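You operate a simulated robot arm through the tools that you are given. There is no shell and no other tool.

You run a simulated robot arm. Do the job below in one go: nothing can be reset, and whatever is moved stays where it is left.

JOB
Clear the sealer bed, switch off and get out the green cloth.
Fine: the bag goes in the teal tray; cloth from the open drawer to the bench top, not on the sealer, after switching off; drawer shut; wait till the lamp is dark.
Where things are to end (x, y in the base frame): green cloth within 0.06 m of [1.03, -0.49].

The check looks at the end state, three seconds after you hand in, the way a careful person would. Anything else that was tipped, shoved, dropped, spilled or broken makes it a failure. Flat cloth is picked up by pressing the open fingertips on it (5 to 10 N) and closing them slowly along it; thin cloth reads only 2 to 8 mm in the jaws.

ROBOT AND FRAMES
A 6-joint arm with a two-finger gripper, fixed in place. Base frame: the origin is at the foot of the arm, x ahead of it, y to its left, z up. Readings come in m, degrees, newtons and seconds.
Its first joint turns from -166.0 to 166.0 degrees. Payload 2.45 kg.
The tool frame sits at the grasp point between the pads (the TCP): z along the fingers, y along the line on which they close. The tips reach 0.02 m beyond it. Largest opening 0.14 m; the body of the gripper starts 0.168 m behind the TCP.
Orientation is that of the tool frame in the base frame, as a unit quaternion [x, y, z, w]. With the fingers straight down and closing along the base's y, the tool's x points along the base's -x, its y along +y and its z along -z.

CONTROLS
- The arm moves only by the tool step_arm. Its argument "plan" is a list of rows, each an object of numbers (a shift or turn left out is 0, a gripper value left out holds the last): "tx", "ty", "tz": the shift along the tool's x, y, z in m; "wx", "wy", "wz": the turn, a rotation vector about the tool's x, y, z in rad; "gripper": the finger opening in m, from 0 to 0.14. In form: [{"tx": .., "ty": .., "tz": .., "wx": .., "wy": .., "wz": .., "gripper": ..}, ...]. A call has 1 to 20 rows; each row is the pose to reach, as a shift and turn from the pose commanded when the call began, along the tool's axes at that moment. Rows are played at 5 a second. More than 0.05 m and 8.6 degrees between two rows, or a gripper value outside its range, and nothing of the call is played. Where a pose cannot be reached the arm comes as near as it can. A force on the tool above 40 N (or 10 N above the force at the start of the call, whichever is more), or a blocked arm, ends the call early, and 0.2 s more pass. The fingers move at their own pace (about 0.045 m/s each) and stop on an object; they squeeze with about 38 N. The grip force told is the motor's: it shows also when the fingers shut on nothing. Time passes only in rows, and 0.2 s behind the last, so rows that repeat a pose let the fingers close. It gives the time, the measured TCP pose, the force on the tool (base axes), the opening and the grip force at its end, in the units of the frame above (readings bear some noise), with the torque about the TCP (base axes, N m) and any sound that the robot's microphone picked up.
- Cameras (640 x 400 px; columns grow to the right, rows downward): "scene" is fixed at [0.3947, -0.648, 1.6698]; the picture's right is [0.02, -1.00, 0.00], its down [-0.97, -0.02, -0.23] and it looks along [0.23, 0.00, -0.97] (base axes); focal length 214 px, centre (320, 200). "wrist" rides on the gripper at [0.078, 0.011, -0.209] in the tool frame; the picture's right is [-0.14, 0.99, 0.00], its down [-0.92, -0.13, -0.37] and it looks along [-0.37, -0.05, 0.93] (tool axes); focal length 280 px, centre (320, 200). There is no depth. A picture from a camera that has moved, and an enlarged one, comes with that camera's place and axes in the base frame and with its lens. The place of the scene camera against the robot may be out by one fixed shift of up to 0.012 m in any direction.
- camera(camera): a new picture of that camera. The clock stands still meanwhile.
- close_up(camera, box): a new picture of the part [left, top, right, bottom] of that camera's present view, enlarged. The clock stands still meanwhile.
- close_job(): hands the job in; it is judged then, once.

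Places have to be worked out from the pictures, the camera data and where the tool is seen. Open the gripper and draw the arm clear of the work before you hand the job in, unless the task says otherwise.

The tools are called by a JSON object that holds its "method" and its "body". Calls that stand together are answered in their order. step_arm: Moves the arm, as the interface text tells. Its arguments: {"type":"object","properties":{"plan":{"type":"array"}},"required":["plan"]} The other tools are called the same way: camera (camera) takes a picture; close_up (camera, box) takes an enlarged picture of a part of a camera's view; close_job () hands the job in.

At the start:

```text
t: 0.0
eef_pos: [0.6004, -0.1917, 1.3013]
ee_rot: [0.0, 1.0, 0.001, 0.001]
wrist_force: [0.0, 0.7, 0.2]
torque: [0.0, 0.01, -0.01]
width: 0.14
grasp_force: 0.1
```

scene: 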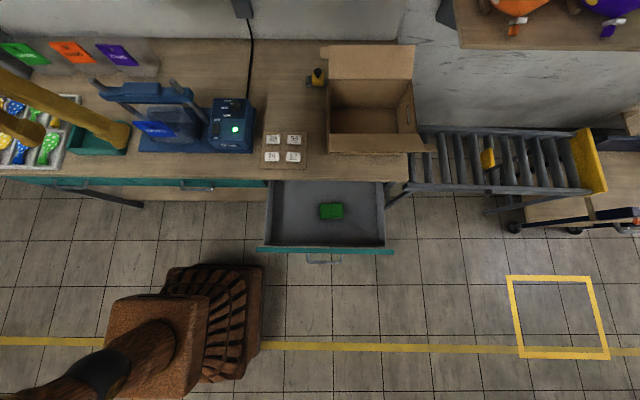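
wrist: 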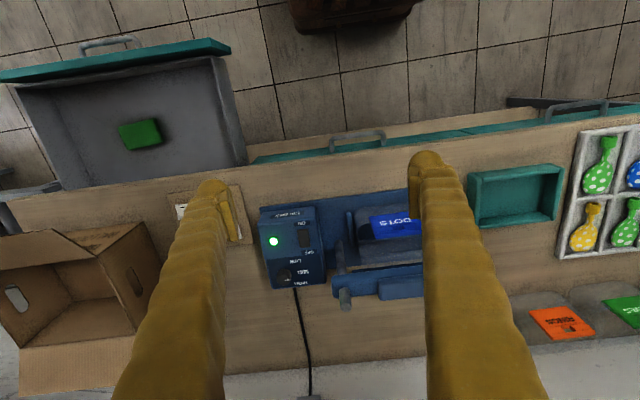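

The pictures show a bench with the sealer (bag on its bed, lamp green), a teal tray, and an open drawer holding the green cloth. I take closer looks first.

{"method": "close_up", "body": {"camera": "scene", "box": [60, 60, 320, 222]}}

{"method": "close_up", "body": {"camera": "scene", "box": [240, 110, 420, 270]}}

{"method": "close_up", "body": {"camera": "wrist", "box": [220, 150, 440, 310]}}

{"method": "close_up", "body": {"camera": "scene", "box": [190, 80, 320, 175]}}

```text
2.46 times, centred on (190, 141) of scene
camera zoom: at [0.3947, -0.648, 1.6698], right [0.02, -1.0, 0.0], down [-0.97, -0.02, -0.23], along [0.23, 0.0, -0.97], focal length 528 px, centre (640, 345)
```

zoom: 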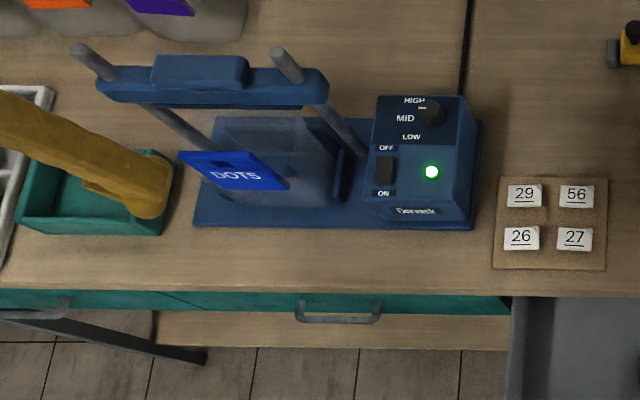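

```text
2.50 times, centred on (330, 190) of scene
camera zoom: at [0.3947, -0.648, 1.6698], right [0.02, -1.0, 0.0], down [-0.97, -0.02, -0.23], along [0.23, 0.0, -0.97], focal length 536 px, centre (295, 225)
```

zoom: 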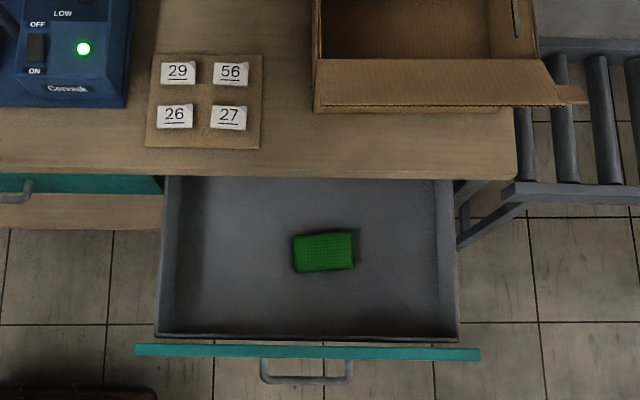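

```text
2.50 times, centred on (330, 230) of wrist
camera zoom: at [0.5233, -0.1807, 1.5101], right [0.14, 0.99, 0.0], down [0.92, -0.13, 0.37], along [0.37, -0.05, -0.93], focal length 701 px, centre (295, 125)
```

zoom: 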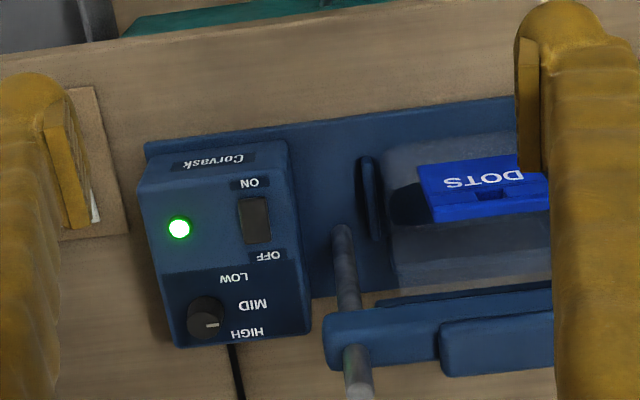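

```text
4.21 times, centred on (255, 128) of scene
camera zoom: at [0.3947, -0.648, 1.6698], right [0.02, -1.0, 0.0], down [-0.97, -0.02, -0.23], along [0.23, 0.0, -0.97], focal length 903 px, centre (594, 505)
```

zoom: 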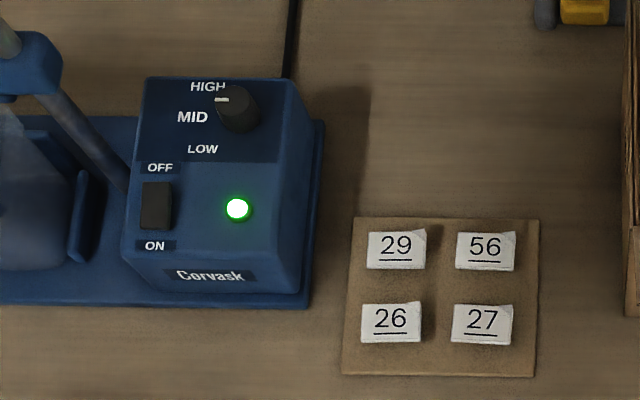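

The lamp is at about (0.826, -0.327, 0.958), the rocker at (0.826, -0.258, 0.96) with OFF on the far side, and the cloth at (0.573, -0.70, 0.706). The bag header seems to stand up at about z 0.99, so I move the wrist over to look at the bag and tray.

{"method": "step_arm", "body": {"plan": [{"ty": 0.04}, {"ty": 0.08}, {"ty": 0.12}, {"ty": 0.15}]}}

{"method": "camera", "body": {"camera": "wrist"}}

{"method": "camera", "body": {"camera": "scene"}}

{"method": "close_up", "body": {"camera": "wrist", "box": [200, 140, 440, 300]}}

```text
t: 1.0
eef_pos: [0.601, -0.0408, 1.2999]
ee_rot: [-0.001, 1.0, -0.001, 0.0]
wrist_force: [0.0, -1.1, -0.3]
torque: [0.01, 0.01, 0.0]
width: 0.14
grasp_force: 0.2
```

```text
taken
camera wrist: at [0.5227, -0.0296, 1.5085], right [0.14, 0.99, 0.0], down [0.92, -0.13, 0.37], along [0.36, -0.05, -0.93], focal length 280 px, centre (320, 200)
```

wrist: 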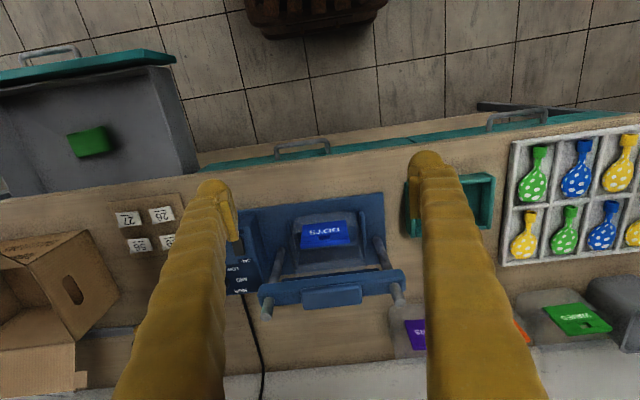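

```text
taken
```

scene: 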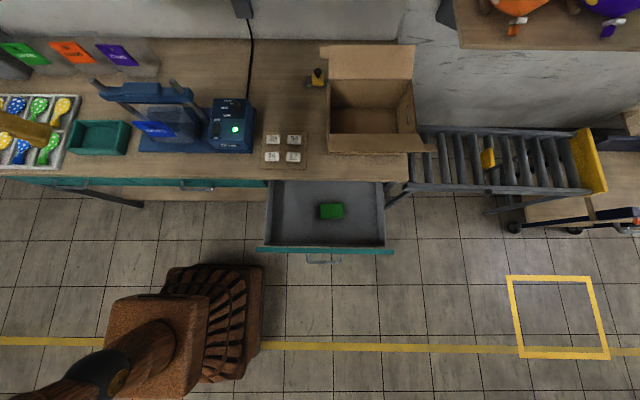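

```text
2.50 times, centred on (320, 220) of wrist
camera zoom: at [0.5227, -0.0296, 1.5085], right [0.14, 0.99, 0.0], down [0.92, -0.13, 0.37], along [0.36, -0.05, -0.93], focal length 701 px, centre (320, 150)
```

zoom: 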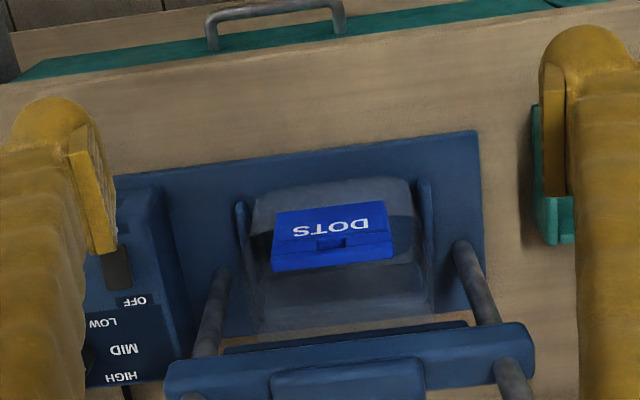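

The tray is now unobstructed and empty; the bag is a grey pouch with a raised blue header between two side guides under the raised sealing bar. I look closer at these.

{"method": "close_up", "body": {"camera": "scene", "box": [60, 70, 220, 170]}}

{"method": "close_up", "body": {"camera": "wrist", "box": [270, 190, 400, 271]}}

{"method": "close_up", "body": {"camera": "scene", "box": [0, 30, 160, 90]}}

```text
4.00 times, centred on (140, 120) of scene
camera zoom: at [0.3947, -0.648, 1.6698], right [0.02, -1.0, 0.0], down [-0.97, -0.02, -0.23], along [0.23, 0.0, -0.97], focal length 858 px, centre (1040, 520)
```

zoom: 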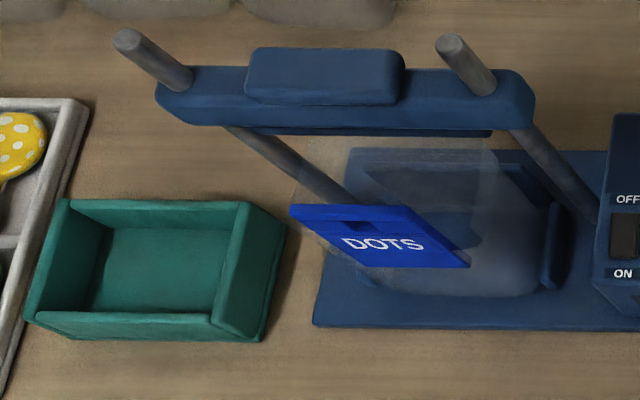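

```text
4.92 times, centred on (335, 230) of wrist
camera zoom: at [0.5227, -0.0296, 1.5085], right [0.14, 0.99, 0.0], down [0.92, -0.13, 0.37], along [0.36, -0.05, -0.93], focal length 1380 px, centre (246, 50)
```

zoom: 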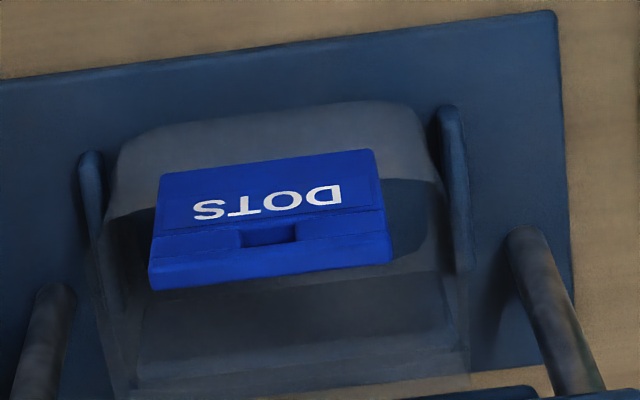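

```text
4.00 times, centred on (80, 60) of scene
camera zoom: at [0.3947, -0.648, 1.6698], right [0.02, -1.0, 0.0], down [-0.97, -0.02, -0.23], along [0.23, 0.0, -0.97], focal length 858 px, centre (1280, 760)
```

zoom: 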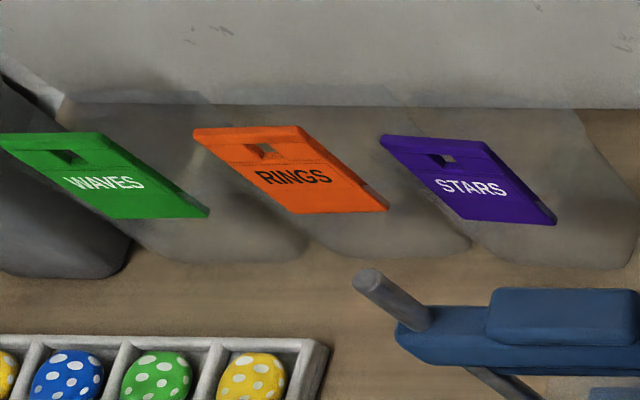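

The header is a vertical plate at x≈0.80, y −0.11…−0.01, z 0.94…1.03, with the sealing bar behind it at x≈0.89, z≈1.04. I lower and tilt the wrist to get a lower-angle look at the bag body.

{"method": "step_arm", "body": {"plan": [{"tx": 0.02, "tz": 0.03, "wy": -0.1}, {"tx": 0.04, "tz": 0.06, "wy": -0.2}, {"tx": 0.06, "tz": 0.09, "wy": -0.3}, {"tx": 0.08, "tz": 0.12, "wy": -0.4}, {"tx": 0.1, "tz": 0.15, "wy": -0.5}, {"tx": 0.1, "tz": 0.15, "wy": -0.5}]}}

{"method": "camera", "body": {"camera": "wrist"}}

{"method": "close_up", "body": {"camera": "wrist", "box": [200, 120, 440, 270]}}

```text
t: 2.4
eef_pos: [0.5025, -0.0415, 1.1534]
ee_rot: [0.0, 0.969, 0.0, 0.249]
wrist_force: [0.6, 0.2, 0.1]
torque: [-0.02, 0.01, 0.0]
width: 0.14
grasp_force: 0.1
```

```text
taken
camera wrist: at [0.3328, -0.0306, 1.2982], right [0.12, 0.99, 0.07], down [0.63, -0.13, 0.77], along [0.77, -0.05, -0.64], focal length 280 px, centre (320, 200)
```

wrist: 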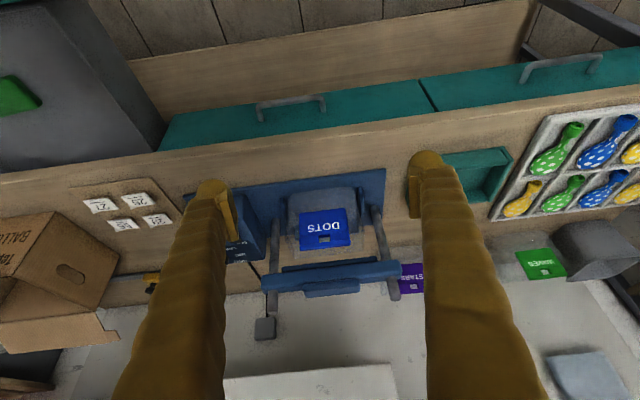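

```text
2.67 times, centred on (320, 195) of wrist
camera zoom: at [0.3328, -0.0306, 1.2982], right [0.12, 0.99, 0.07], down [0.63, -0.13, 0.77], along [0.77, -0.05, -0.64], focal length 748 px, centre (320, 213)
```

zoom: 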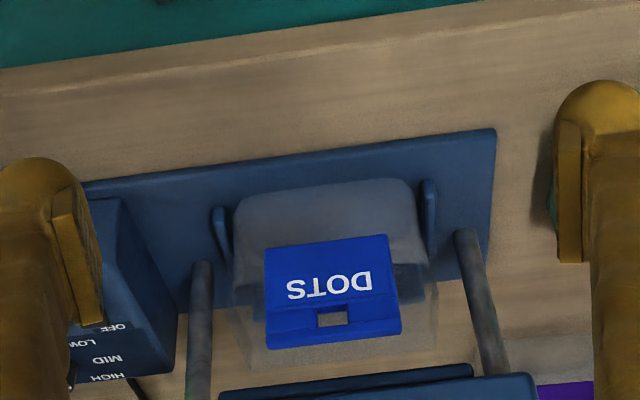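

The bag is a standing pouch about 0.16 m wide with the header plate on top. Now I look at the tray from straight in front of it to measure its opening.

{"method": "step_arm", "body": {"plan": [{"ty": 0.045}, {"ty": 0.09}, {"ty": 0.135}, {"ty": 0.18}, {"ty": 0.225}, {"ty": 0.27}, {"ty": 0.3}, {"ty": 0.3}]}}

{"method": "camera", "body": {"camera": "wrist"}}

{"method": "close_up", "body": {"camera": "wrist", "box": [200, 120, 440, 270]}}

{"method": "close_up", "body": {"camera": "wrist", "box": [100, 140, 260, 240]}}

```text
t: 4.2
eef_pos: [0.5011, 0.2574, 1.1501]
ee_rot: [0.0, 0.969, 0.0, 0.248]
wrist_force: [-1.2, 0.3, 0.4]
torque: [-0.01, 0.02, -0.04]
width: 0.1399
grasp_force: 0.2
```

```text
taken
camera wrist: at [0.3321, 0.2692, 1.2956], right [0.12, 0.99, 0.07], down [0.63, -0.13, 0.77], along [0.77, -0.05, -0.64], focal length 280 px, centre (320, 200)
```

wrist: 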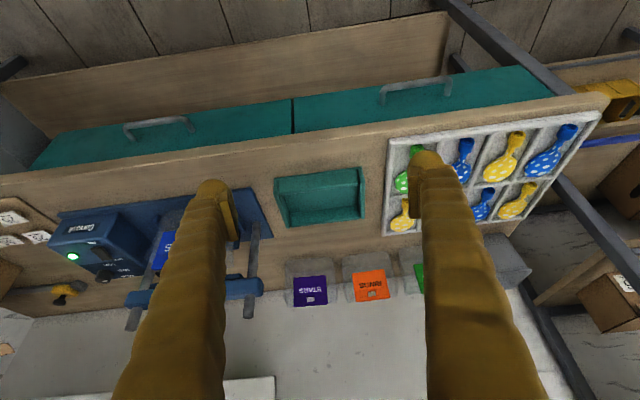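

```text
2.67 times, centred on (320, 195) of wrist
camera zoom: at [0.3321, 0.2692, 1.2956], right [0.12, 0.99, 0.07], down [0.63, -0.13, 0.77], along [0.77, -0.05, -0.64], focal length 748 px, centre (320, 213)
```

zoom: 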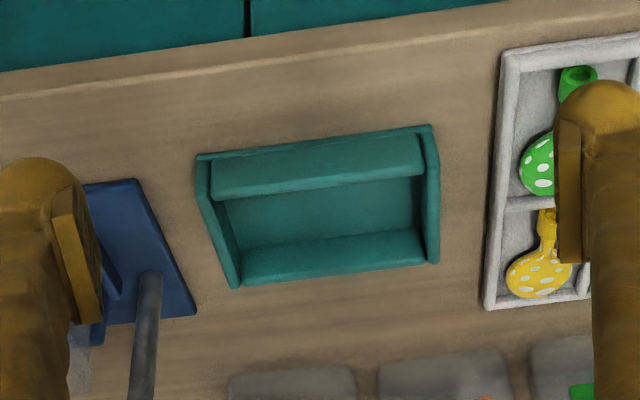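

```text
4.00 times, centred on (180, 190) of wrist
camera zoom: at [0.3321, 0.2692, 1.2956], right [0.12, 0.99, 0.07], down [0.63, -0.13, 0.77], along [0.77, -0.05, -0.64], focal length 1122 px, centre (880, 240)
```

zoom: 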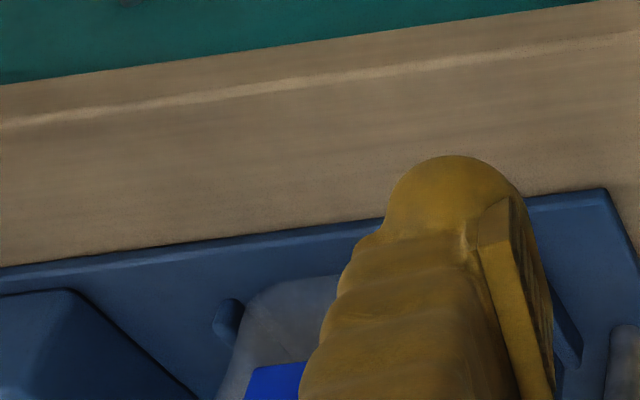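

The tray's rim is about z 0.92, spanning x 0.754–0.878 and y 0.156–0.332. I go back to the bag for a closer look to size it against the tray.

{"method": "step_arm", "body": {"plan": [{"ty": -0.038, "tz": 0.017, "tx": -0.005}, {"ty": -0.076, "tz": 0.034, "tx": -0.01}, {"ty": -0.114, "tz": 0.051, "tx": -0.015}, {"ty": -0.152, "tz": 0.068, "tx": -0.02}, {"ty": -0.19, "tz": 0.085, "tx": -0.025}, {"ty": -0.228, "tz": 0.102, "tx": -0.03}, {"ty": -0.266, "tz": 0.119, "tx": -0.035}, {"ty": -0.302, "tz": 0.1357, "tx": -0.0397}, {"ty": -0.302, "tz": 0.1357, "tx": -0.0397}]}}

{"method": "camera", "body": {"camera": "wrist"}}

{"method": "close_up", "body": {"camera": "wrist", "box": [220, 120, 440, 270]}}

```text
t: 6.2
eef_pos: [0.6022, -0.0436, 1.0523]
ee_rot: [-0.001, 0.969, 0.0, 0.248]
wrist_force: [-0.8, -0.2, 0.6]
torque: [-0.02, -0.01, -0.01]
width: 0.1397
grasp_force: 0.0
```

```text
taken
camera wrist: at [0.4332, -0.0327, 1.1971], right [0.12, 0.99, 0.07], down [0.63, -0.13, 0.77], along [0.77, -0.05, -0.64], focal length 280 px, centre (320, 200)
```

wrist: 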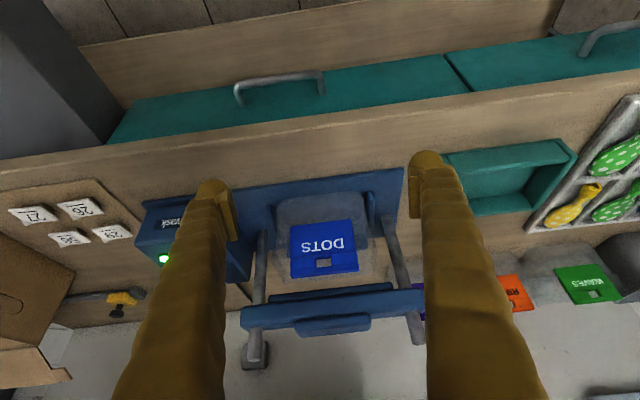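

```text
2.67 times, centred on (330, 195) of wrist
camera zoom: at [0.4332, -0.0327, 1.1971], right [0.12, 0.99, 0.07], down [0.63, -0.13, 0.77], along [0.77, -0.05, -0.64], focal length 748 px, centre (293, 213)
```

zoom: 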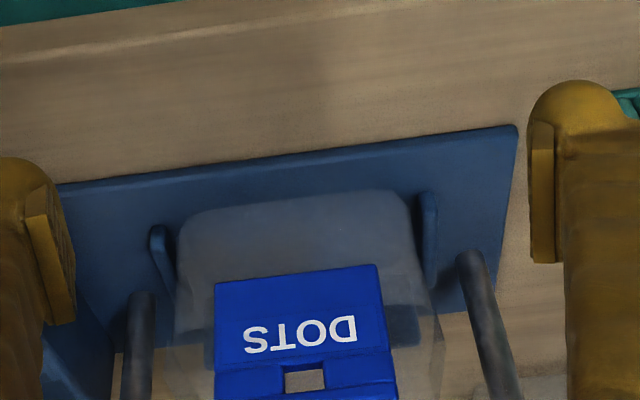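

The pouch is about 0.15 m wide with its front at x≈0.795 and bottom at z≈0.88. To size it precisely I take a straight-down view over the bag, then over the tray.

{"method": "step_arm", "body": {"plan": [{"tx": -0.0315, "ty": -0.002, "tz": 0.0013, "wy": 0.126}, {"tx": -0.063, "ty": -0.004, "tz": 0.0026, "wy": 0.252}, {"tx": -0.0945, "ty": -0.006, "tz": 0.0039, "wy": 0.378}, {"tx": -0.126, "ty": -0.008, "tz": 0.0052, "wy": 0.504}, {"tx": -0.1575, "ty": -0.01, "tz": 0.0065, "wy": 0.63}, {"tx": -0.189, "ty": -0.012, "tz": 0.0078, "wy": 0.756}, {"tx": -0.2207, "ty": -0.016, "tz": 0.0091, "wy": 0.88}, {"tx": -0.2207, "ty": -0.016, "tz": 0.0091, "wy": 0.88}]}}

{"method": "camera", "body": {"camera": "wrist"}}

{"method": "close_up", "body": {"camera": "wrist", "box": [220, 120, 440, 270]}}

```text
t: 8.0
eef_pos: [0.8, -0.0621, 1.1489]
ee_rot: [0.0, 0.982, 0.0, -0.189]
wrist_force: [0.0, -0.1, 0.5]
torque: [-0.01, -0.03, 0.04]
width: 0.14
grasp_force: 0.0
```

```text
taken
camera wrist: at [0.8049, -0.0503, 1.3726], right [0.13, 0.99, -0.05], down [0.99, -0.13, 0.0], along [-0.01, -0.05, -1.0], focal length 280 px, centre (320, 200)
```

wrist: 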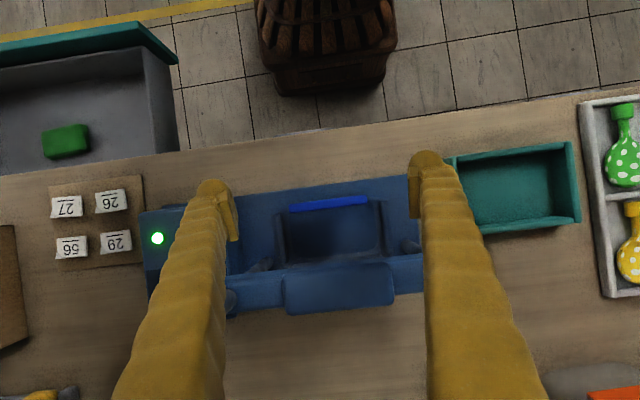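

```text
2.67 times, centred on (330, 195) of wrist
camera zoom: at [0.8049, -0.0503, 1.3726], right [0.13, 0.99, -0.05], down [0.99, -0.13, 0.0], along [-0.01, -0.05, -1.0], focal length 748 px, centre (293, 213)
```

zoom: 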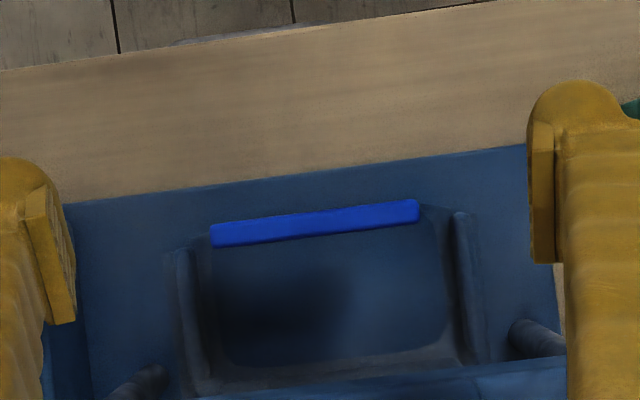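

From above the header is a thin upright strip along y at x≈0.80, but the body depth behind it is unclear. I untilt and move over to the +y side, and then will yaw 90° for a side view (the same yaw is needed for the grasp).

{"method": "step_arm", "body": {"plan": [{"tx": 0.003, "ty": 0.035, "tz": -0.008, "wy": -0.063}, {"tx": 0.006, "ty": 0.07, "tz": -0.016, "wy": -0.127}, {"tx": 0.009, "ty": 0.105, "tz": -0.024, "wy": -0.19}, {"tx": 0.012, "ty": 0.14, "tz": -0.032, "wy": -0.253}, {"tx": 0.015, "ty": 0.175, "tz": -0.04, "wy": -0.317}, {"tx": 0.019, "ty": 0.212, "tz": -0.047, "wy": -0.38}, {"tx": 0.019, "ty": 0.212, "tz": -0.047, "wy": -0.38}]}}

{"method": "step_arm", "body": {"plan": [{"wz": 0.131}, {"wz": 0.262}, {"wz": 0.393}, {"wz": 0.524}, {"wz": 0.655}, {"wz": 0.785}, {"wz": 0.916}, {"wz": 1.047}, {"wz": 1.178}, {"wz": 1.309}, {"wz": 1.44}, {"wz": 1.571}, {"wz": 1.571}]}}

{"method": "camera", "body": {"camera": "wrist"}}

```text
t: 9.6
eef_pos: [0.8021, 0.1528, 1.1987]
ee_rot: [0.001, 1.0, -0.001, 0.0]
wrist_force: [-0.1, 0.5, 0.6]
torque: [0.01, 0.04, -0.02]
width: 0.1398
grasp_force: 0.0
```

```text
t: 12.4
eef_pos: [0.7986, 0.1527, 1.1999]
ee_rot: [0.708, 0.706, 0.0, 0.001]
wrist_force: [0.8, -0.2, -0.3]
torque: [0.01, -0.03, 0.01]
width: 0.1398
grasp_force: 0.0
```

```text
taken
camera wrist: at [0.8099, 0.2307, 1.4085], right [0.99, -0.14, 0.0], down [-0.13, -0.92, 0.37], along [-0.05, -0.37, -0.93], focal length 280 px, centre (320, 200)
```

wrist: 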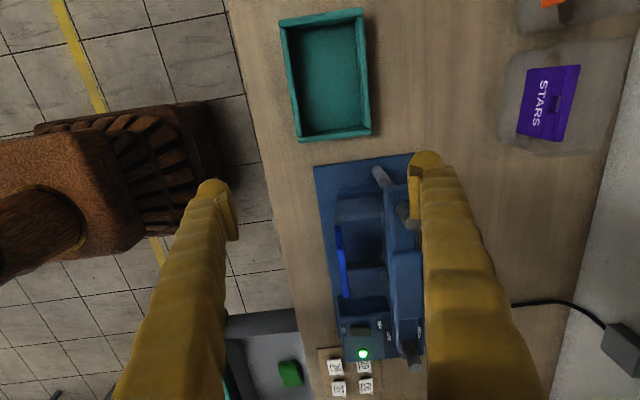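

The yaw worked: tool x now points along +y. I tilt to look more horizontally along −y at the bag.

{"method": "step_arm", "body": {"plan": [{"tz": 0.02, "wy": -0.12}, {"tz": 0.04, "wy": -0.24}, {"tz": 0.06, "wy": -0.36}, {"tz": 0.08, "wy": -0.48}, {"tz": 0.1, "wy": -0.6}, {"tz": 0.1, "wy": -0.6}]}}

{"method": "camera", "body": {"camera": "wrist"}}

{"method": "close_up", "body": {"camera": "wrist", "box": [220, 120, 440, 270]}}

```text
t: 13.8
eef_pos: [0.7983, 0.1528, 1.0991]
ee_rot: [0.675, 0.676, -0.209, 0.209]
wrist_force: [0.4, 0.0, -0.3]
torque: [-0.02, 0.0, 0.0]
width: 0.1398
grasp_force: 0.1
```

```text
taken
camera wrist: at [0.8098, 0.336, 1.2266], right [0.99, -0.11, 0.08], down [-0.13, -0.55, 0.82], along [-0.05, -0.83, -0.56], focal length 280 px, centre (320, 200)
```

wrist: 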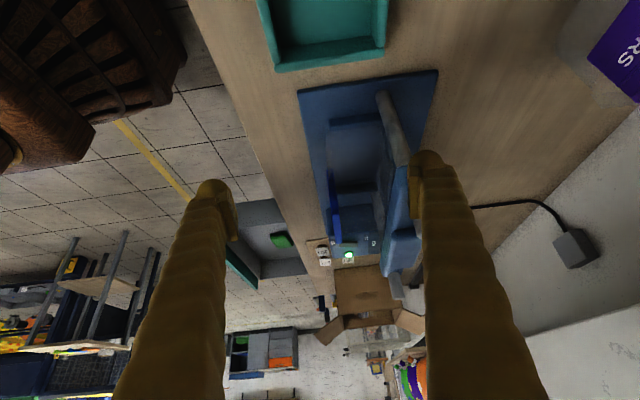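

```text
2.67 times, centred on (330, 195) of wrist
camera zoom: at [0.8098, 0.336, 1.2266], right [0.99, -0.11, 0.08], down [-0.13, -0.55, 0.82], along [-0.05, -0.83, -0.56], focal length 748 px, centre (293, 213)
```

zoom: 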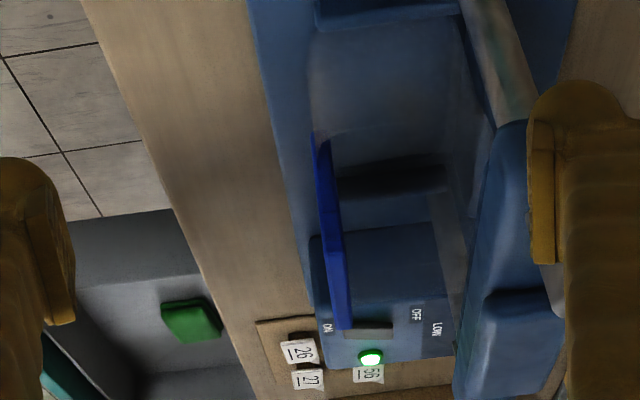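

{"method": "close_up", "body": {"camera": "wrist", "box": [310, 100, 420, 270]}}

{"method": "close_up", "body": {"camera": "wrist", "box": [310, 110, 410, 180]}}

{"method": "close_up", "body": {"camera": "wrist", "box": [540, 0, 640, 120]}}

```text
2.35 times, centred on (365, 185) of wrist
camera zoom: at [0.8098, 0.336, 1.2266], right [0.99, -0.11, 0.08], down [-0.13, -0.55, 0.82], along [-0.05, -0.83, -0.56], focal length 660 px, centre (214, 235)
```

zoom: 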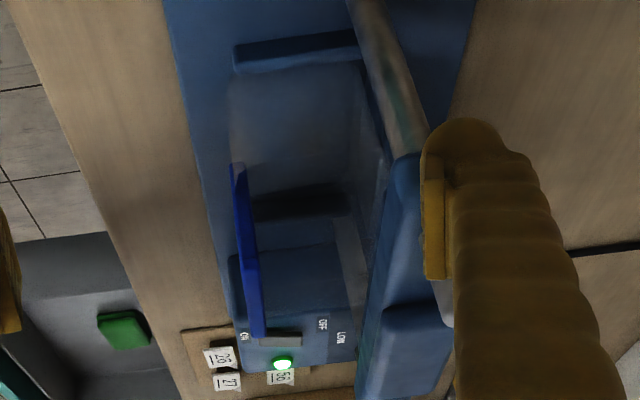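

```text
5.71 times, centred on (360, 145) of wrist
camera zoom: at [0.8098, 0.336, 1.2266], right [0.99, -0.11, 0.08], down [-0.13, -0.55, 0.82], along [-0.05, -0.83, -0.56], focal length 1602 px, centre (91, 514)
```

zoom: 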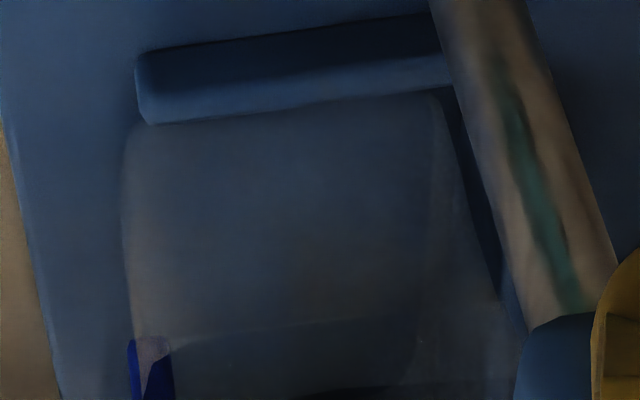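

```text
3.33 times, centred on (590, 60) of wrist
camera zoom: at [0.8098, 0.336, 1.2266], right [0.99, -0.11, 0.08], down [-0.13, -0.55, 0.82], along [-0.05, -0.83, -0.56], focal length 935 px, centre (-580, 667)
```

zoom: 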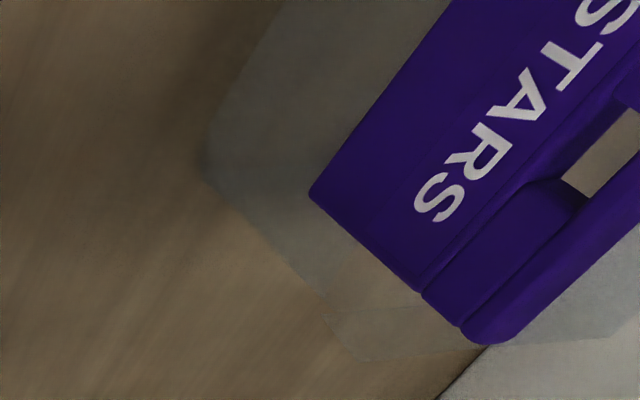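

The bag body is a translucent block behind the header (x≈0.80–0.90, y≈−0.135…0.012). I lower and tilt a bit more to see its true profile from the side.

{"method": "step_arm", "body": {"plan": [{"tx": 0.008, "tz": 0.023, "wy": -0.1}, {"tx": 0.016, "tz": 0.046, "wy": -0.2}, {"tx": 0.023, "tz": 0.069, "wy": -0.3}, {"tx": 0.023, "tz": 0.069, "wy": -0.3}]}}

{"method": "camera", "body": {"camera": "wrist"}}

{"method": "close_up", "body": {"camera": "wrist", "box": [290, 100, 430, 240]}}

```text
t: 14.8
eef_pos: [0.7996, 0.1316, 1.0304]
ee_rot: [0.637, 0.637, -0.307, 0.308]
wrist_force: [0.2, 0.0, 0.2]
torque: [-0.01, -0.05, 0.01]
width: 0.14
grasp_force: 0.0
```

```text
taken
camera wrist: at [0.8101, 0.3449, 1.0976], right [0.99, -0.08, 0.11], down [-0.13, -0.28, 0.95], along [-0.05, -0.96, -0.29], focal length 280 px, centre (320, 200)
```

wrist: 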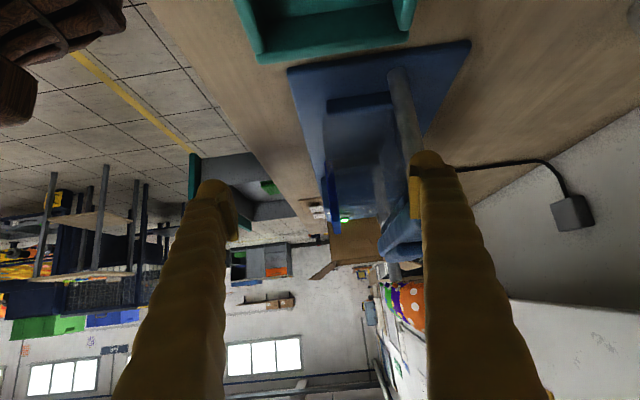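

```text
2.86 times, centred on (360, 170) of wrist
camera zoom: at [0.8101, 0.3449, 1.0976], right [0.99, -0.08, 0.11], down [-0.13, -0.28, 0.95], along [-0.05, -0.96, -0.29], focal length 801 px, centre (206, 286)
```

zoom: 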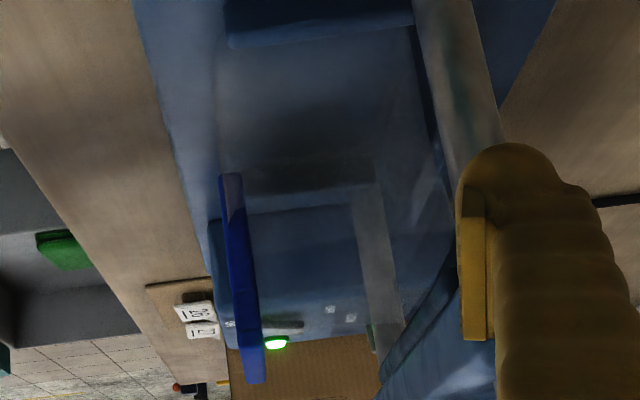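

From the side, the vertical strip at the back turns out to be the far post, so the header (1 cm thick, x≈0.803, z 0.94–1.03) is free to be pinched front-to-back. Next I take a straight-down view of the tray to fix its inner size and centre.

{"method": "step_arm", "body": {"plan": [{"tx": 0.005, "ty": 0.001, "tz": -0.01, "wy": 0.128}, {"tx": 0.01, "ty": 0.002, "tz": -0.02, "wy": 0.256}, {"tx": 0.015, "ty": 0.003, "tz": -0.03, "wy": 0.384}, {"tx": 0.02, "ty": 0.004, "tz": -0.04, "wy": 0.512}, {"tx": 0.025, "ty": 0.005, "tz": -0.05, "wy": 0.64}, {"tx": 0.03, "ty": 0.006, "tz": -0.06, "wy": 0.768}, {"tx": 0.035, "ty": 0.007, "tz": -0.07, "wy": 0.896}, {"tx": 0.04, "ty": 0.008, "tz": -0.08, "wy": 1.024}, {"tx": 0.046, "ty": 0.009, "tz": -0.09, "wy": 1.152}, {"tx": 0.0515, "ty": 0.01, "tz": -0.097, "wy": 1.28}, {"tx": 0.0515, "ty": 0.01, "tz": -0.097, "wy": 1.28}]}}

{"method": "camera", "body": {"camera": "wrist"}}

{"method": "close_up", "body": {"camera": "wrist", "box": [240, 110, 420, 280]}}

```text
t: 17.2
eef_pos: [0.8091, 0.24, 1.0491]
ee_rot: [0.695, 0.694, 0.134, -0.133]
wrist_force: [-0.4, 0.3, 0.0]
torque: [0.0, -0.01, 0.05]
width: 0.1401
grasp_force: 0.1
```

```text
taken
camera wrist: at [0.8199, 0.2357, 1.2725], right [0.99, -0.13, -0.05], down [-0.13, -0.99, 0.0], along [-0.05, 0.01, -1.0], focal length 280 px, centre (320, 200)
```

wrist: 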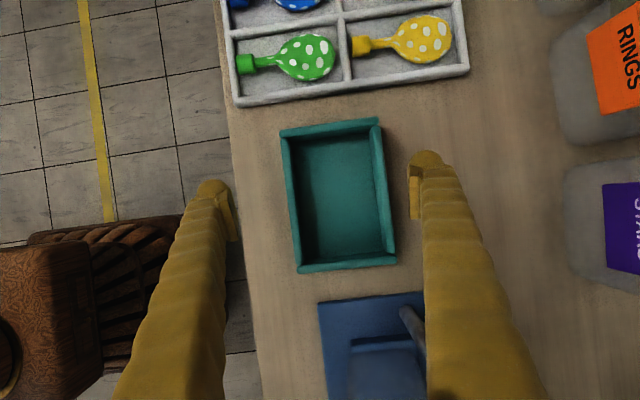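

```text
2.35 times, centred on (330, 195) of wrist
camera zoom: at [0.8199, 0.2357, 1.2725], right [0.99, -0.13, -0.05], down [-0.13, -0.99, 0.0], along [-0.05, 0.01, -1.0], focal length 660 px, centre (296, 212)
```

zoom: 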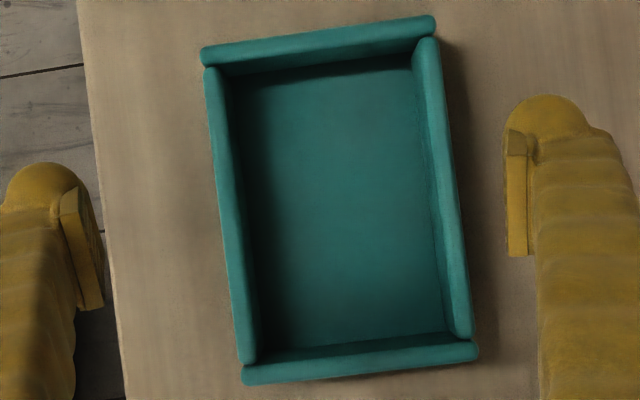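

Tray inner opening is about x 0.772–0.876, y 0.162–0.318 (centre 0.824, 0.240), just bigger than the bag. I now go vertical and move above the header with a 0.06 opening.

{"method": "step_arm", "body": {"plan": [{"tx": -0.012, "ty": -0.0015, "tz": -0.0374, "wy": -0.095, "gripper": 0.06}, {"tx": -0.024, "ty": -0.003, "tz": -0.0748, "wy": -0.19, "gripper": 0.06}, {"tx": -0.036, "ty": -0.0045, "tz": -0.112, "wy": -0.285, "gripper": 0.06}, {"tx": -0.048, "ty": -0.006, "tz": -0.1495, "wy": -0.38, "gripper": 0.06}, {"tx": -0.048, "ty": -0.006, "tz": -0.1495, "wy": -0.38, "gripper": 0.06}]}}

{"method": "step_arm", "body": {"plan": [{"tx": -0.04}, {"tx": -0.08}, {"tx": -0.12}, {"tx": -0.16}, {"tx": -0.1975}, {"tx": -0.1975}]}}

{"method": "camera", "body": {"camera": "wrist"}}

{"method": "close_up", "body": {"camera": "scene", "box": [60, 70, 260, 195]}}

```text
t: 18.4
eef_pos: [0.8042, 0.1383, 1.1704]
ee_rot: [0.708, 0.707, -0.001, 0.001]
wrist_force: [0.7, 0.4, -0.6]
torque: [-0.01, -0.03, 0.01]
width: 0.0601
grasp_force: 0.0
```

```text
t: 19.8
eef_pos: [0.8017, -0.0553, 1.1686]
ee_rot: [0.707, 0.707, 0.0, 0.0]
wrist_force: [0.4, 0.3, 0.4]
torque: [-0.05, -0.02, 0.03]
width: 0.0599
grasp_force: 0.1
```

```text
taken
camera wrist: at [0.8128, 0.023, 1.379], right [0.99, -0.14, 0.0], down [-0.13, -0.92, 0.37], along [-0.05, -0.37, -0.93], focal length 280 px, centre (320, 200)
```

wrist: 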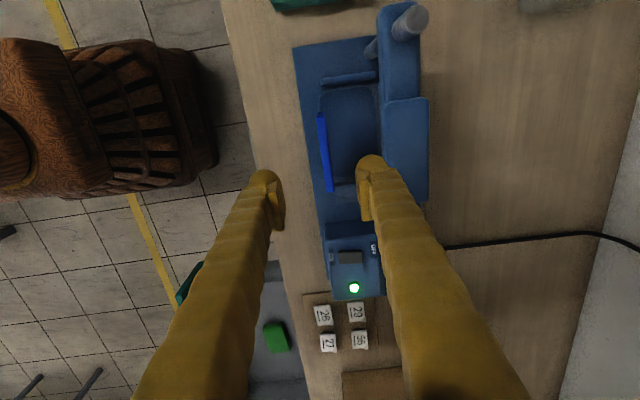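

```text
3.20 times, centred on (160, 132) of scene
camera zoom: at [0.3947, -0.648, 1.6698], right [0.02, -1.0, 0.0], down [-0.97, -0.02, -0.23], along [0.23, 0.0, -0.97], focal length 686 px, centre (832, 416)
```

zoom: 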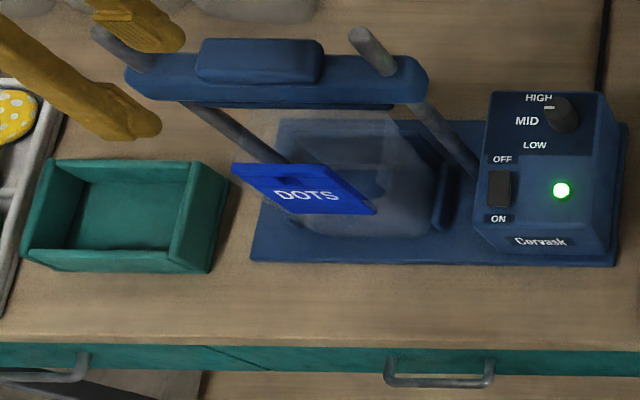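

The header is centred under the gripper (x≈0.806, y≈−0.055), with the rear finger clear of the bar. I lower to just above the header, then check.

{"method": "step_arm", "body": {"plan": [{"ty": 0.004, "tz": 0.03}, {"ty": 0.004, "tz": 0.06}, {"ty": 0.004, "tz": 0.09}, {"ty": 0.004, "tz": 0.11}, {"ty": 0.004, "tz": 0.11}]}}

{"method": "camera", "body": {"camera": "wrist"}}

{"method": "close_up", "body": {"camera": "wrist", "box": [250, 90, 430, 250]}}

{"method": "close_up", "body": {"camera": "scene", "box": [60, 70, 260, 195]}}

```text
t: 21.0
eef_pos: [0.8065, -0.0574, 1.0598]
ee_rot: [0.707, 0.707, 0.001, 0.0]
wrist_force: [-0.3, -0.9, 0.0]
torque: [-0.02, 0.0, 0.01]
width: 0.06
grasp_force: 0.1
```

```text
taken
camera wrist: at [0.817, 0.0217, 1.2685], right [0.99, -0.14, 0.0], down [-0.13, -0.92, 0.37], along [-0.05, -0.37, -0.93], focal length 280 px, centre (320, 200)
```

wrist: 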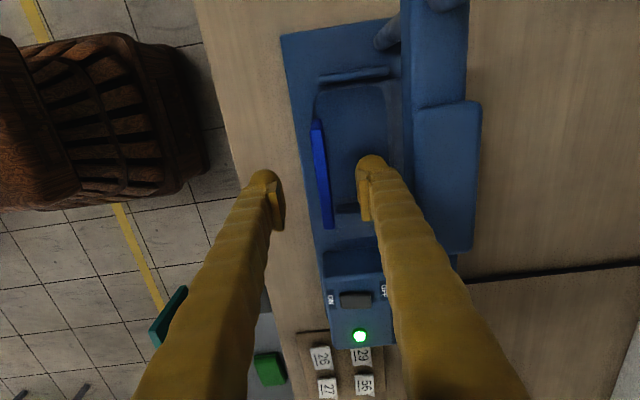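

```text
2.50 times, centred on (340, 170) of wrist
camera zoom: at [0.817, 0.0217, 1.2685], right [0.99, -0.14, 0.0], down [-0.13, -0.92, 0.37], along [-0.05, -0.37, -0.93], focal length 701 px, centre (270, 275)
```

zoom: 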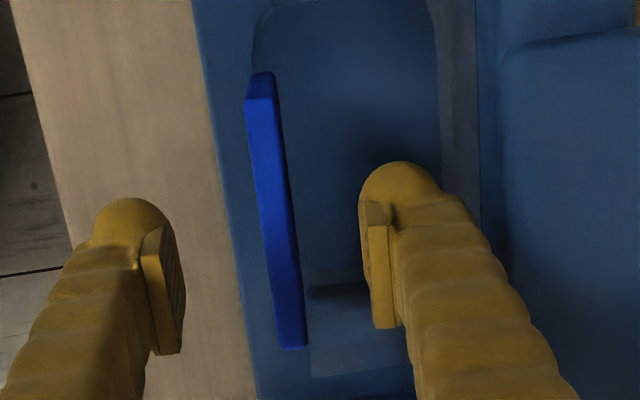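

```text
3.20 times, centred on (160, 132) of scene
camera zoom: at [0.3947, -0.648, 1.6698], right [0.02, -1.0, 0.0], down [-0.97, -0.02, -0.23], along [0.23, 0.0, -0.97], focal length 686 px, centre (832, 416)
```

zoom: 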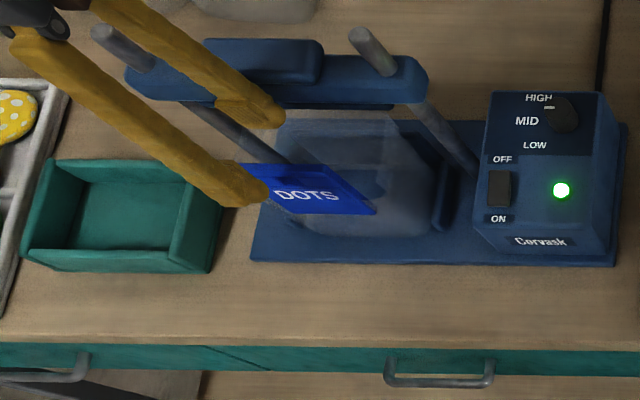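

The header lies between the fingers. I lower slowly to TCP z≈0.99 (tips ~0.97, above the pouch body).

{"method": "step_arm", "body": {"plan": [{"ty": 0.002, "tz": 0.02}, {"ty": 0.002, "tz": 0.04}, {"ty": 0.002, "tz": 0.05}, {"ty": 0.002, "tz": 0.06}, {"ty": 0.002, "tz": 0.068}, {"ty": 0.002, "tz": 0.068}]}}

{"method": "close_up", "body": {"camera": "wrist", "box": [250, 90, 430, 250]}}

```text
t: 22.4
eef_pos: [0.8099, -0.0564, 0.9926]
ee_rot: [0.707, 0.707, 0.0, 0.0]
wrist_force: [0.1, -0.1, -0.5]
torque: [-0.02, -0.03, -0.02]
width: 0.0601
grasp_force: 0.0
```

```text
2.50 times, centred on (340, 170) of wrist
camera zoom: at [0.8204, 0.0221, 1.2014], right [0.99, -0.14, 0.0], down [-0.13, -0.92, 0.37], along [-0.05, -0.37, -0.93], focal length 701 px, centre (270, 275)
```

zoom: 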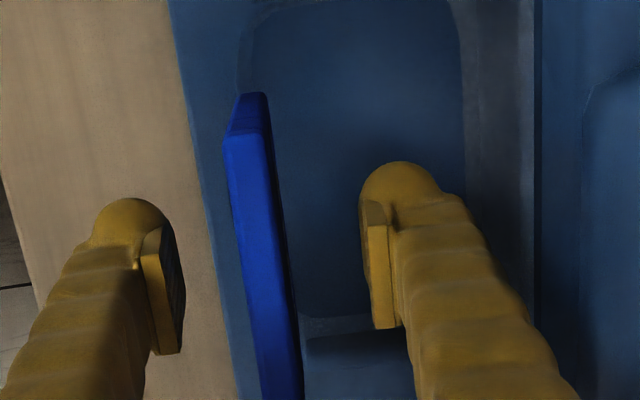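

No contact so far (force ~0). I close slowly on the header.

{"method": "step_arm", "body": {"plan": [{"gripper": 0.045}, {"gripper": 0.035}, {"gripper": 0.03}, {"gripper": 0.025}, {"gripper": 0.02}, {"gripper": 0.015}, {"gripper": 0.01}, {"gripper": 0.005}, {"gripper": 0.0}, {"gripper": 0.0}, {"gripper": 0.0}]}}

{"method": "close_up", "body": {"camera": "wrist", "box": [250, 90, 430, 250]}}

```text
t: 24.8
eef_pos: [0.8095, -0.0571, 0.993]
ee_rot: [0.708, 0.707, 0.0, 0.001]
wrist_force: [0.6, 1.2, -0.4]
torque: [-0.01, -0.05, -0.03]
width: 0.0095
grasp_force: 37.1
```

```text
2.50 times, centred on (340, 170) of wrist
camera zoom: at [0.8203, 0.0221, 1.2015], right [0.99, -0.14, 0.0], down [-0.13, -0.92, 0.37], along [-0.05, -0.37, -0.93], focal length 701 px, centre (270, 275)
```

zoom: 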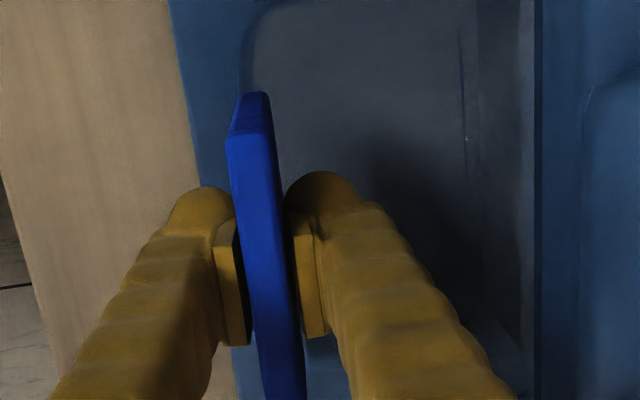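

Header is gripped at 9.5 mm. The bar overhangs the back of the bag, so I lift only 2.5 cm first and then will draw it forward before going higher.

{"method": "step_arm", "body": {"plan": [{"tz": -0.005}, {"tz": -0.01}, {"tz": -0.015}, {"tz": -0.02}, {"tz": -0.025}, {"tz": -0.025}]}}

{"method": "close_up", "body": {"camera": "wrist", "box": [250, 50, 430, 250]}}

{"method": "close_up", "body": {"camera": "scene", "box": [60, 70, 260, 195]}}

```text
t: 26.2
eef_pos: [0.8092, -0.0576, 1.0186]
ee_rot: [0.707, 0.707, 0.0, 0.0]
wrist_force: [-0.2, 0.1, -0.5]
torque: [0.02, 0.02, 0.02]
width: 0.0096
grasp_force: 37.2
```

```text
2.00 times, centred on (340, 150) of wrist
camera zoom: at [0.82, 0.0206, 1.2276], right [0.99, -0.14, 0.0], down [-0.13, -0.92, 0.37], along [-0.05, -0.37, -0.93], focal length 561 px, centre (280, 300)
```

zoom: 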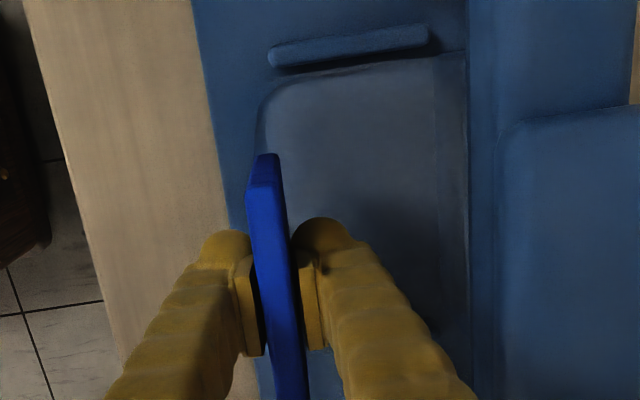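

```text
3.20 times, centred on (160, 132) of scene
camera zoom: at [0.3947, -0.648, 1.6698], right [0.02, -1.0, 0.0], down [-0.97, -0.02, -0.23], along [0.23, 0.0, -0.97], focal length 686 px, centre (832, 416)
```

zoom: 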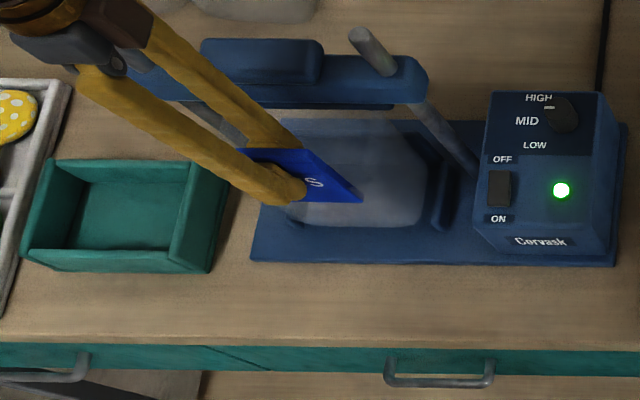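

The bag lifted freely with negligible load. I draw it forward 0.11 m out from under the bar.

{"method": "step_arm", "body": {"plan": [{"ty": -0.015}, {"ty": -0.03}, {"ty": -0.045}, {"ty": -0.06}, {"ty": -0.08}, {"ty": -0.1}, {"ty": -0.11}, {"ty": -0.11}]}}

{"method": "close_up", "body": {"camera": "wrist", "box": [220, 50, 460, 250]}}

{"method": "close_up", "body": {"camera": "scene", "box": [60, 70, 260, 195]}}

```text
t: 28.0
eef_pos: [0.7004, -0.0582, 1.0177]
ee_rot: [0.707, 0.707, 0.0, 0.0]
wrist_force: [1.0, 0.6, -1.1]
torque: [0.01, -0.01, -0.01]
width: 0.0098
grasp_force: 37.4
```

```text
2.00 times, centred on (340, 150) of wrist
camera zoom: at [0.7111, 0.0208, 1.2259], right [0.99, -0.14, 0.0], down [-0.13, -0.92, 0.37], along [-0.05, -0.37, -0.93], focal length 561 px, centre (280, 300)
```

zoom: 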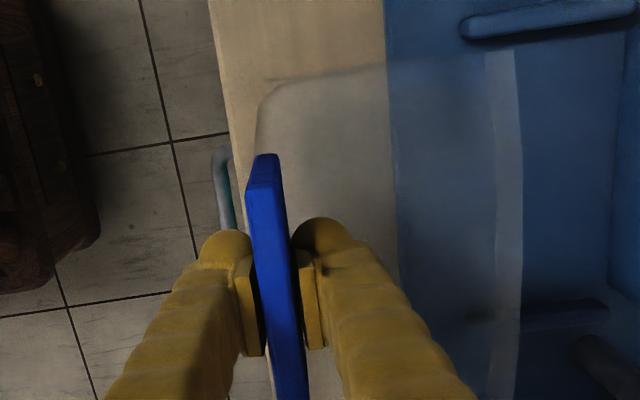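

```text
3.20 times, centred on (160, 132) of scene
camera zoom: at [0.3947, -0.648, 1.6698], right [0.02, -1.0, 0.0], down [-0.97, -0.02, -0.23], along [0.23, 0.0, -0.97], focal length 686 px, centre (832, 416)
```

zoom: 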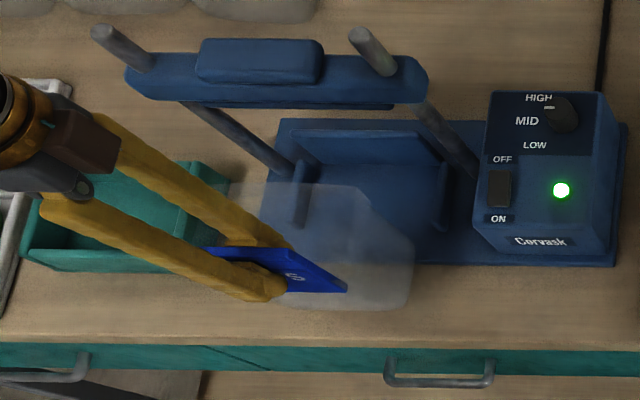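

Clear of the bar. I inspect the bag shape in the open before going to the tray.

{"method": "close_up", "body": {"camera": "scene", "box": [110, 110, 210, 172]}}

{"method": "close_up", "body": {"camera": "wrist", "box": [290, 60, 420, 160]}}

```text
6.40 times, centred on (160, 141) of scene
camera zoom: at [0.3947, -0.648, 1.6698], right [0.02, -1.0, 0.0], down [-0.97, -0.02, -0.23], along [0.23, 0.0, -0.97], focal length 1373 px, centre (1344, 578)
```

zoom: 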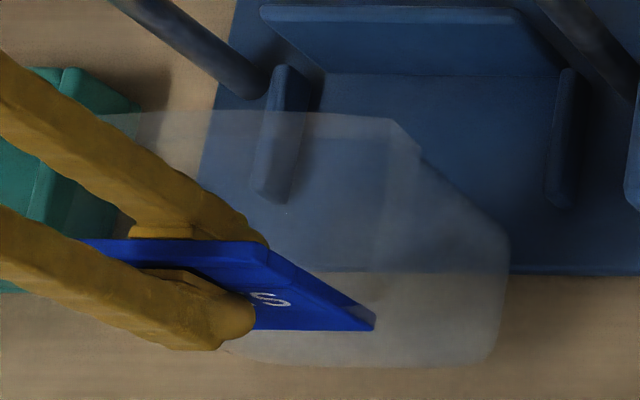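

```text
4.00 times, centred on (355, 110) of wrist
camera zoom: at [0.7111, 0.0208, 1.2259], right [0.99, -0.14, 0.0], down [-0.13, -0.92, 0.37], along [-0.05, -0.37, -0.93], focal length 1122 px, centre (180, 560)
```

zoom: 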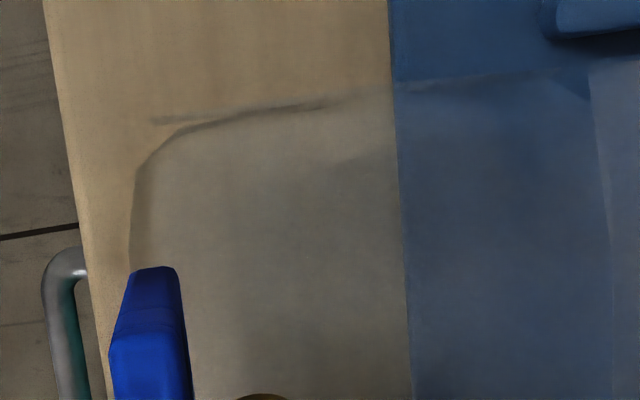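

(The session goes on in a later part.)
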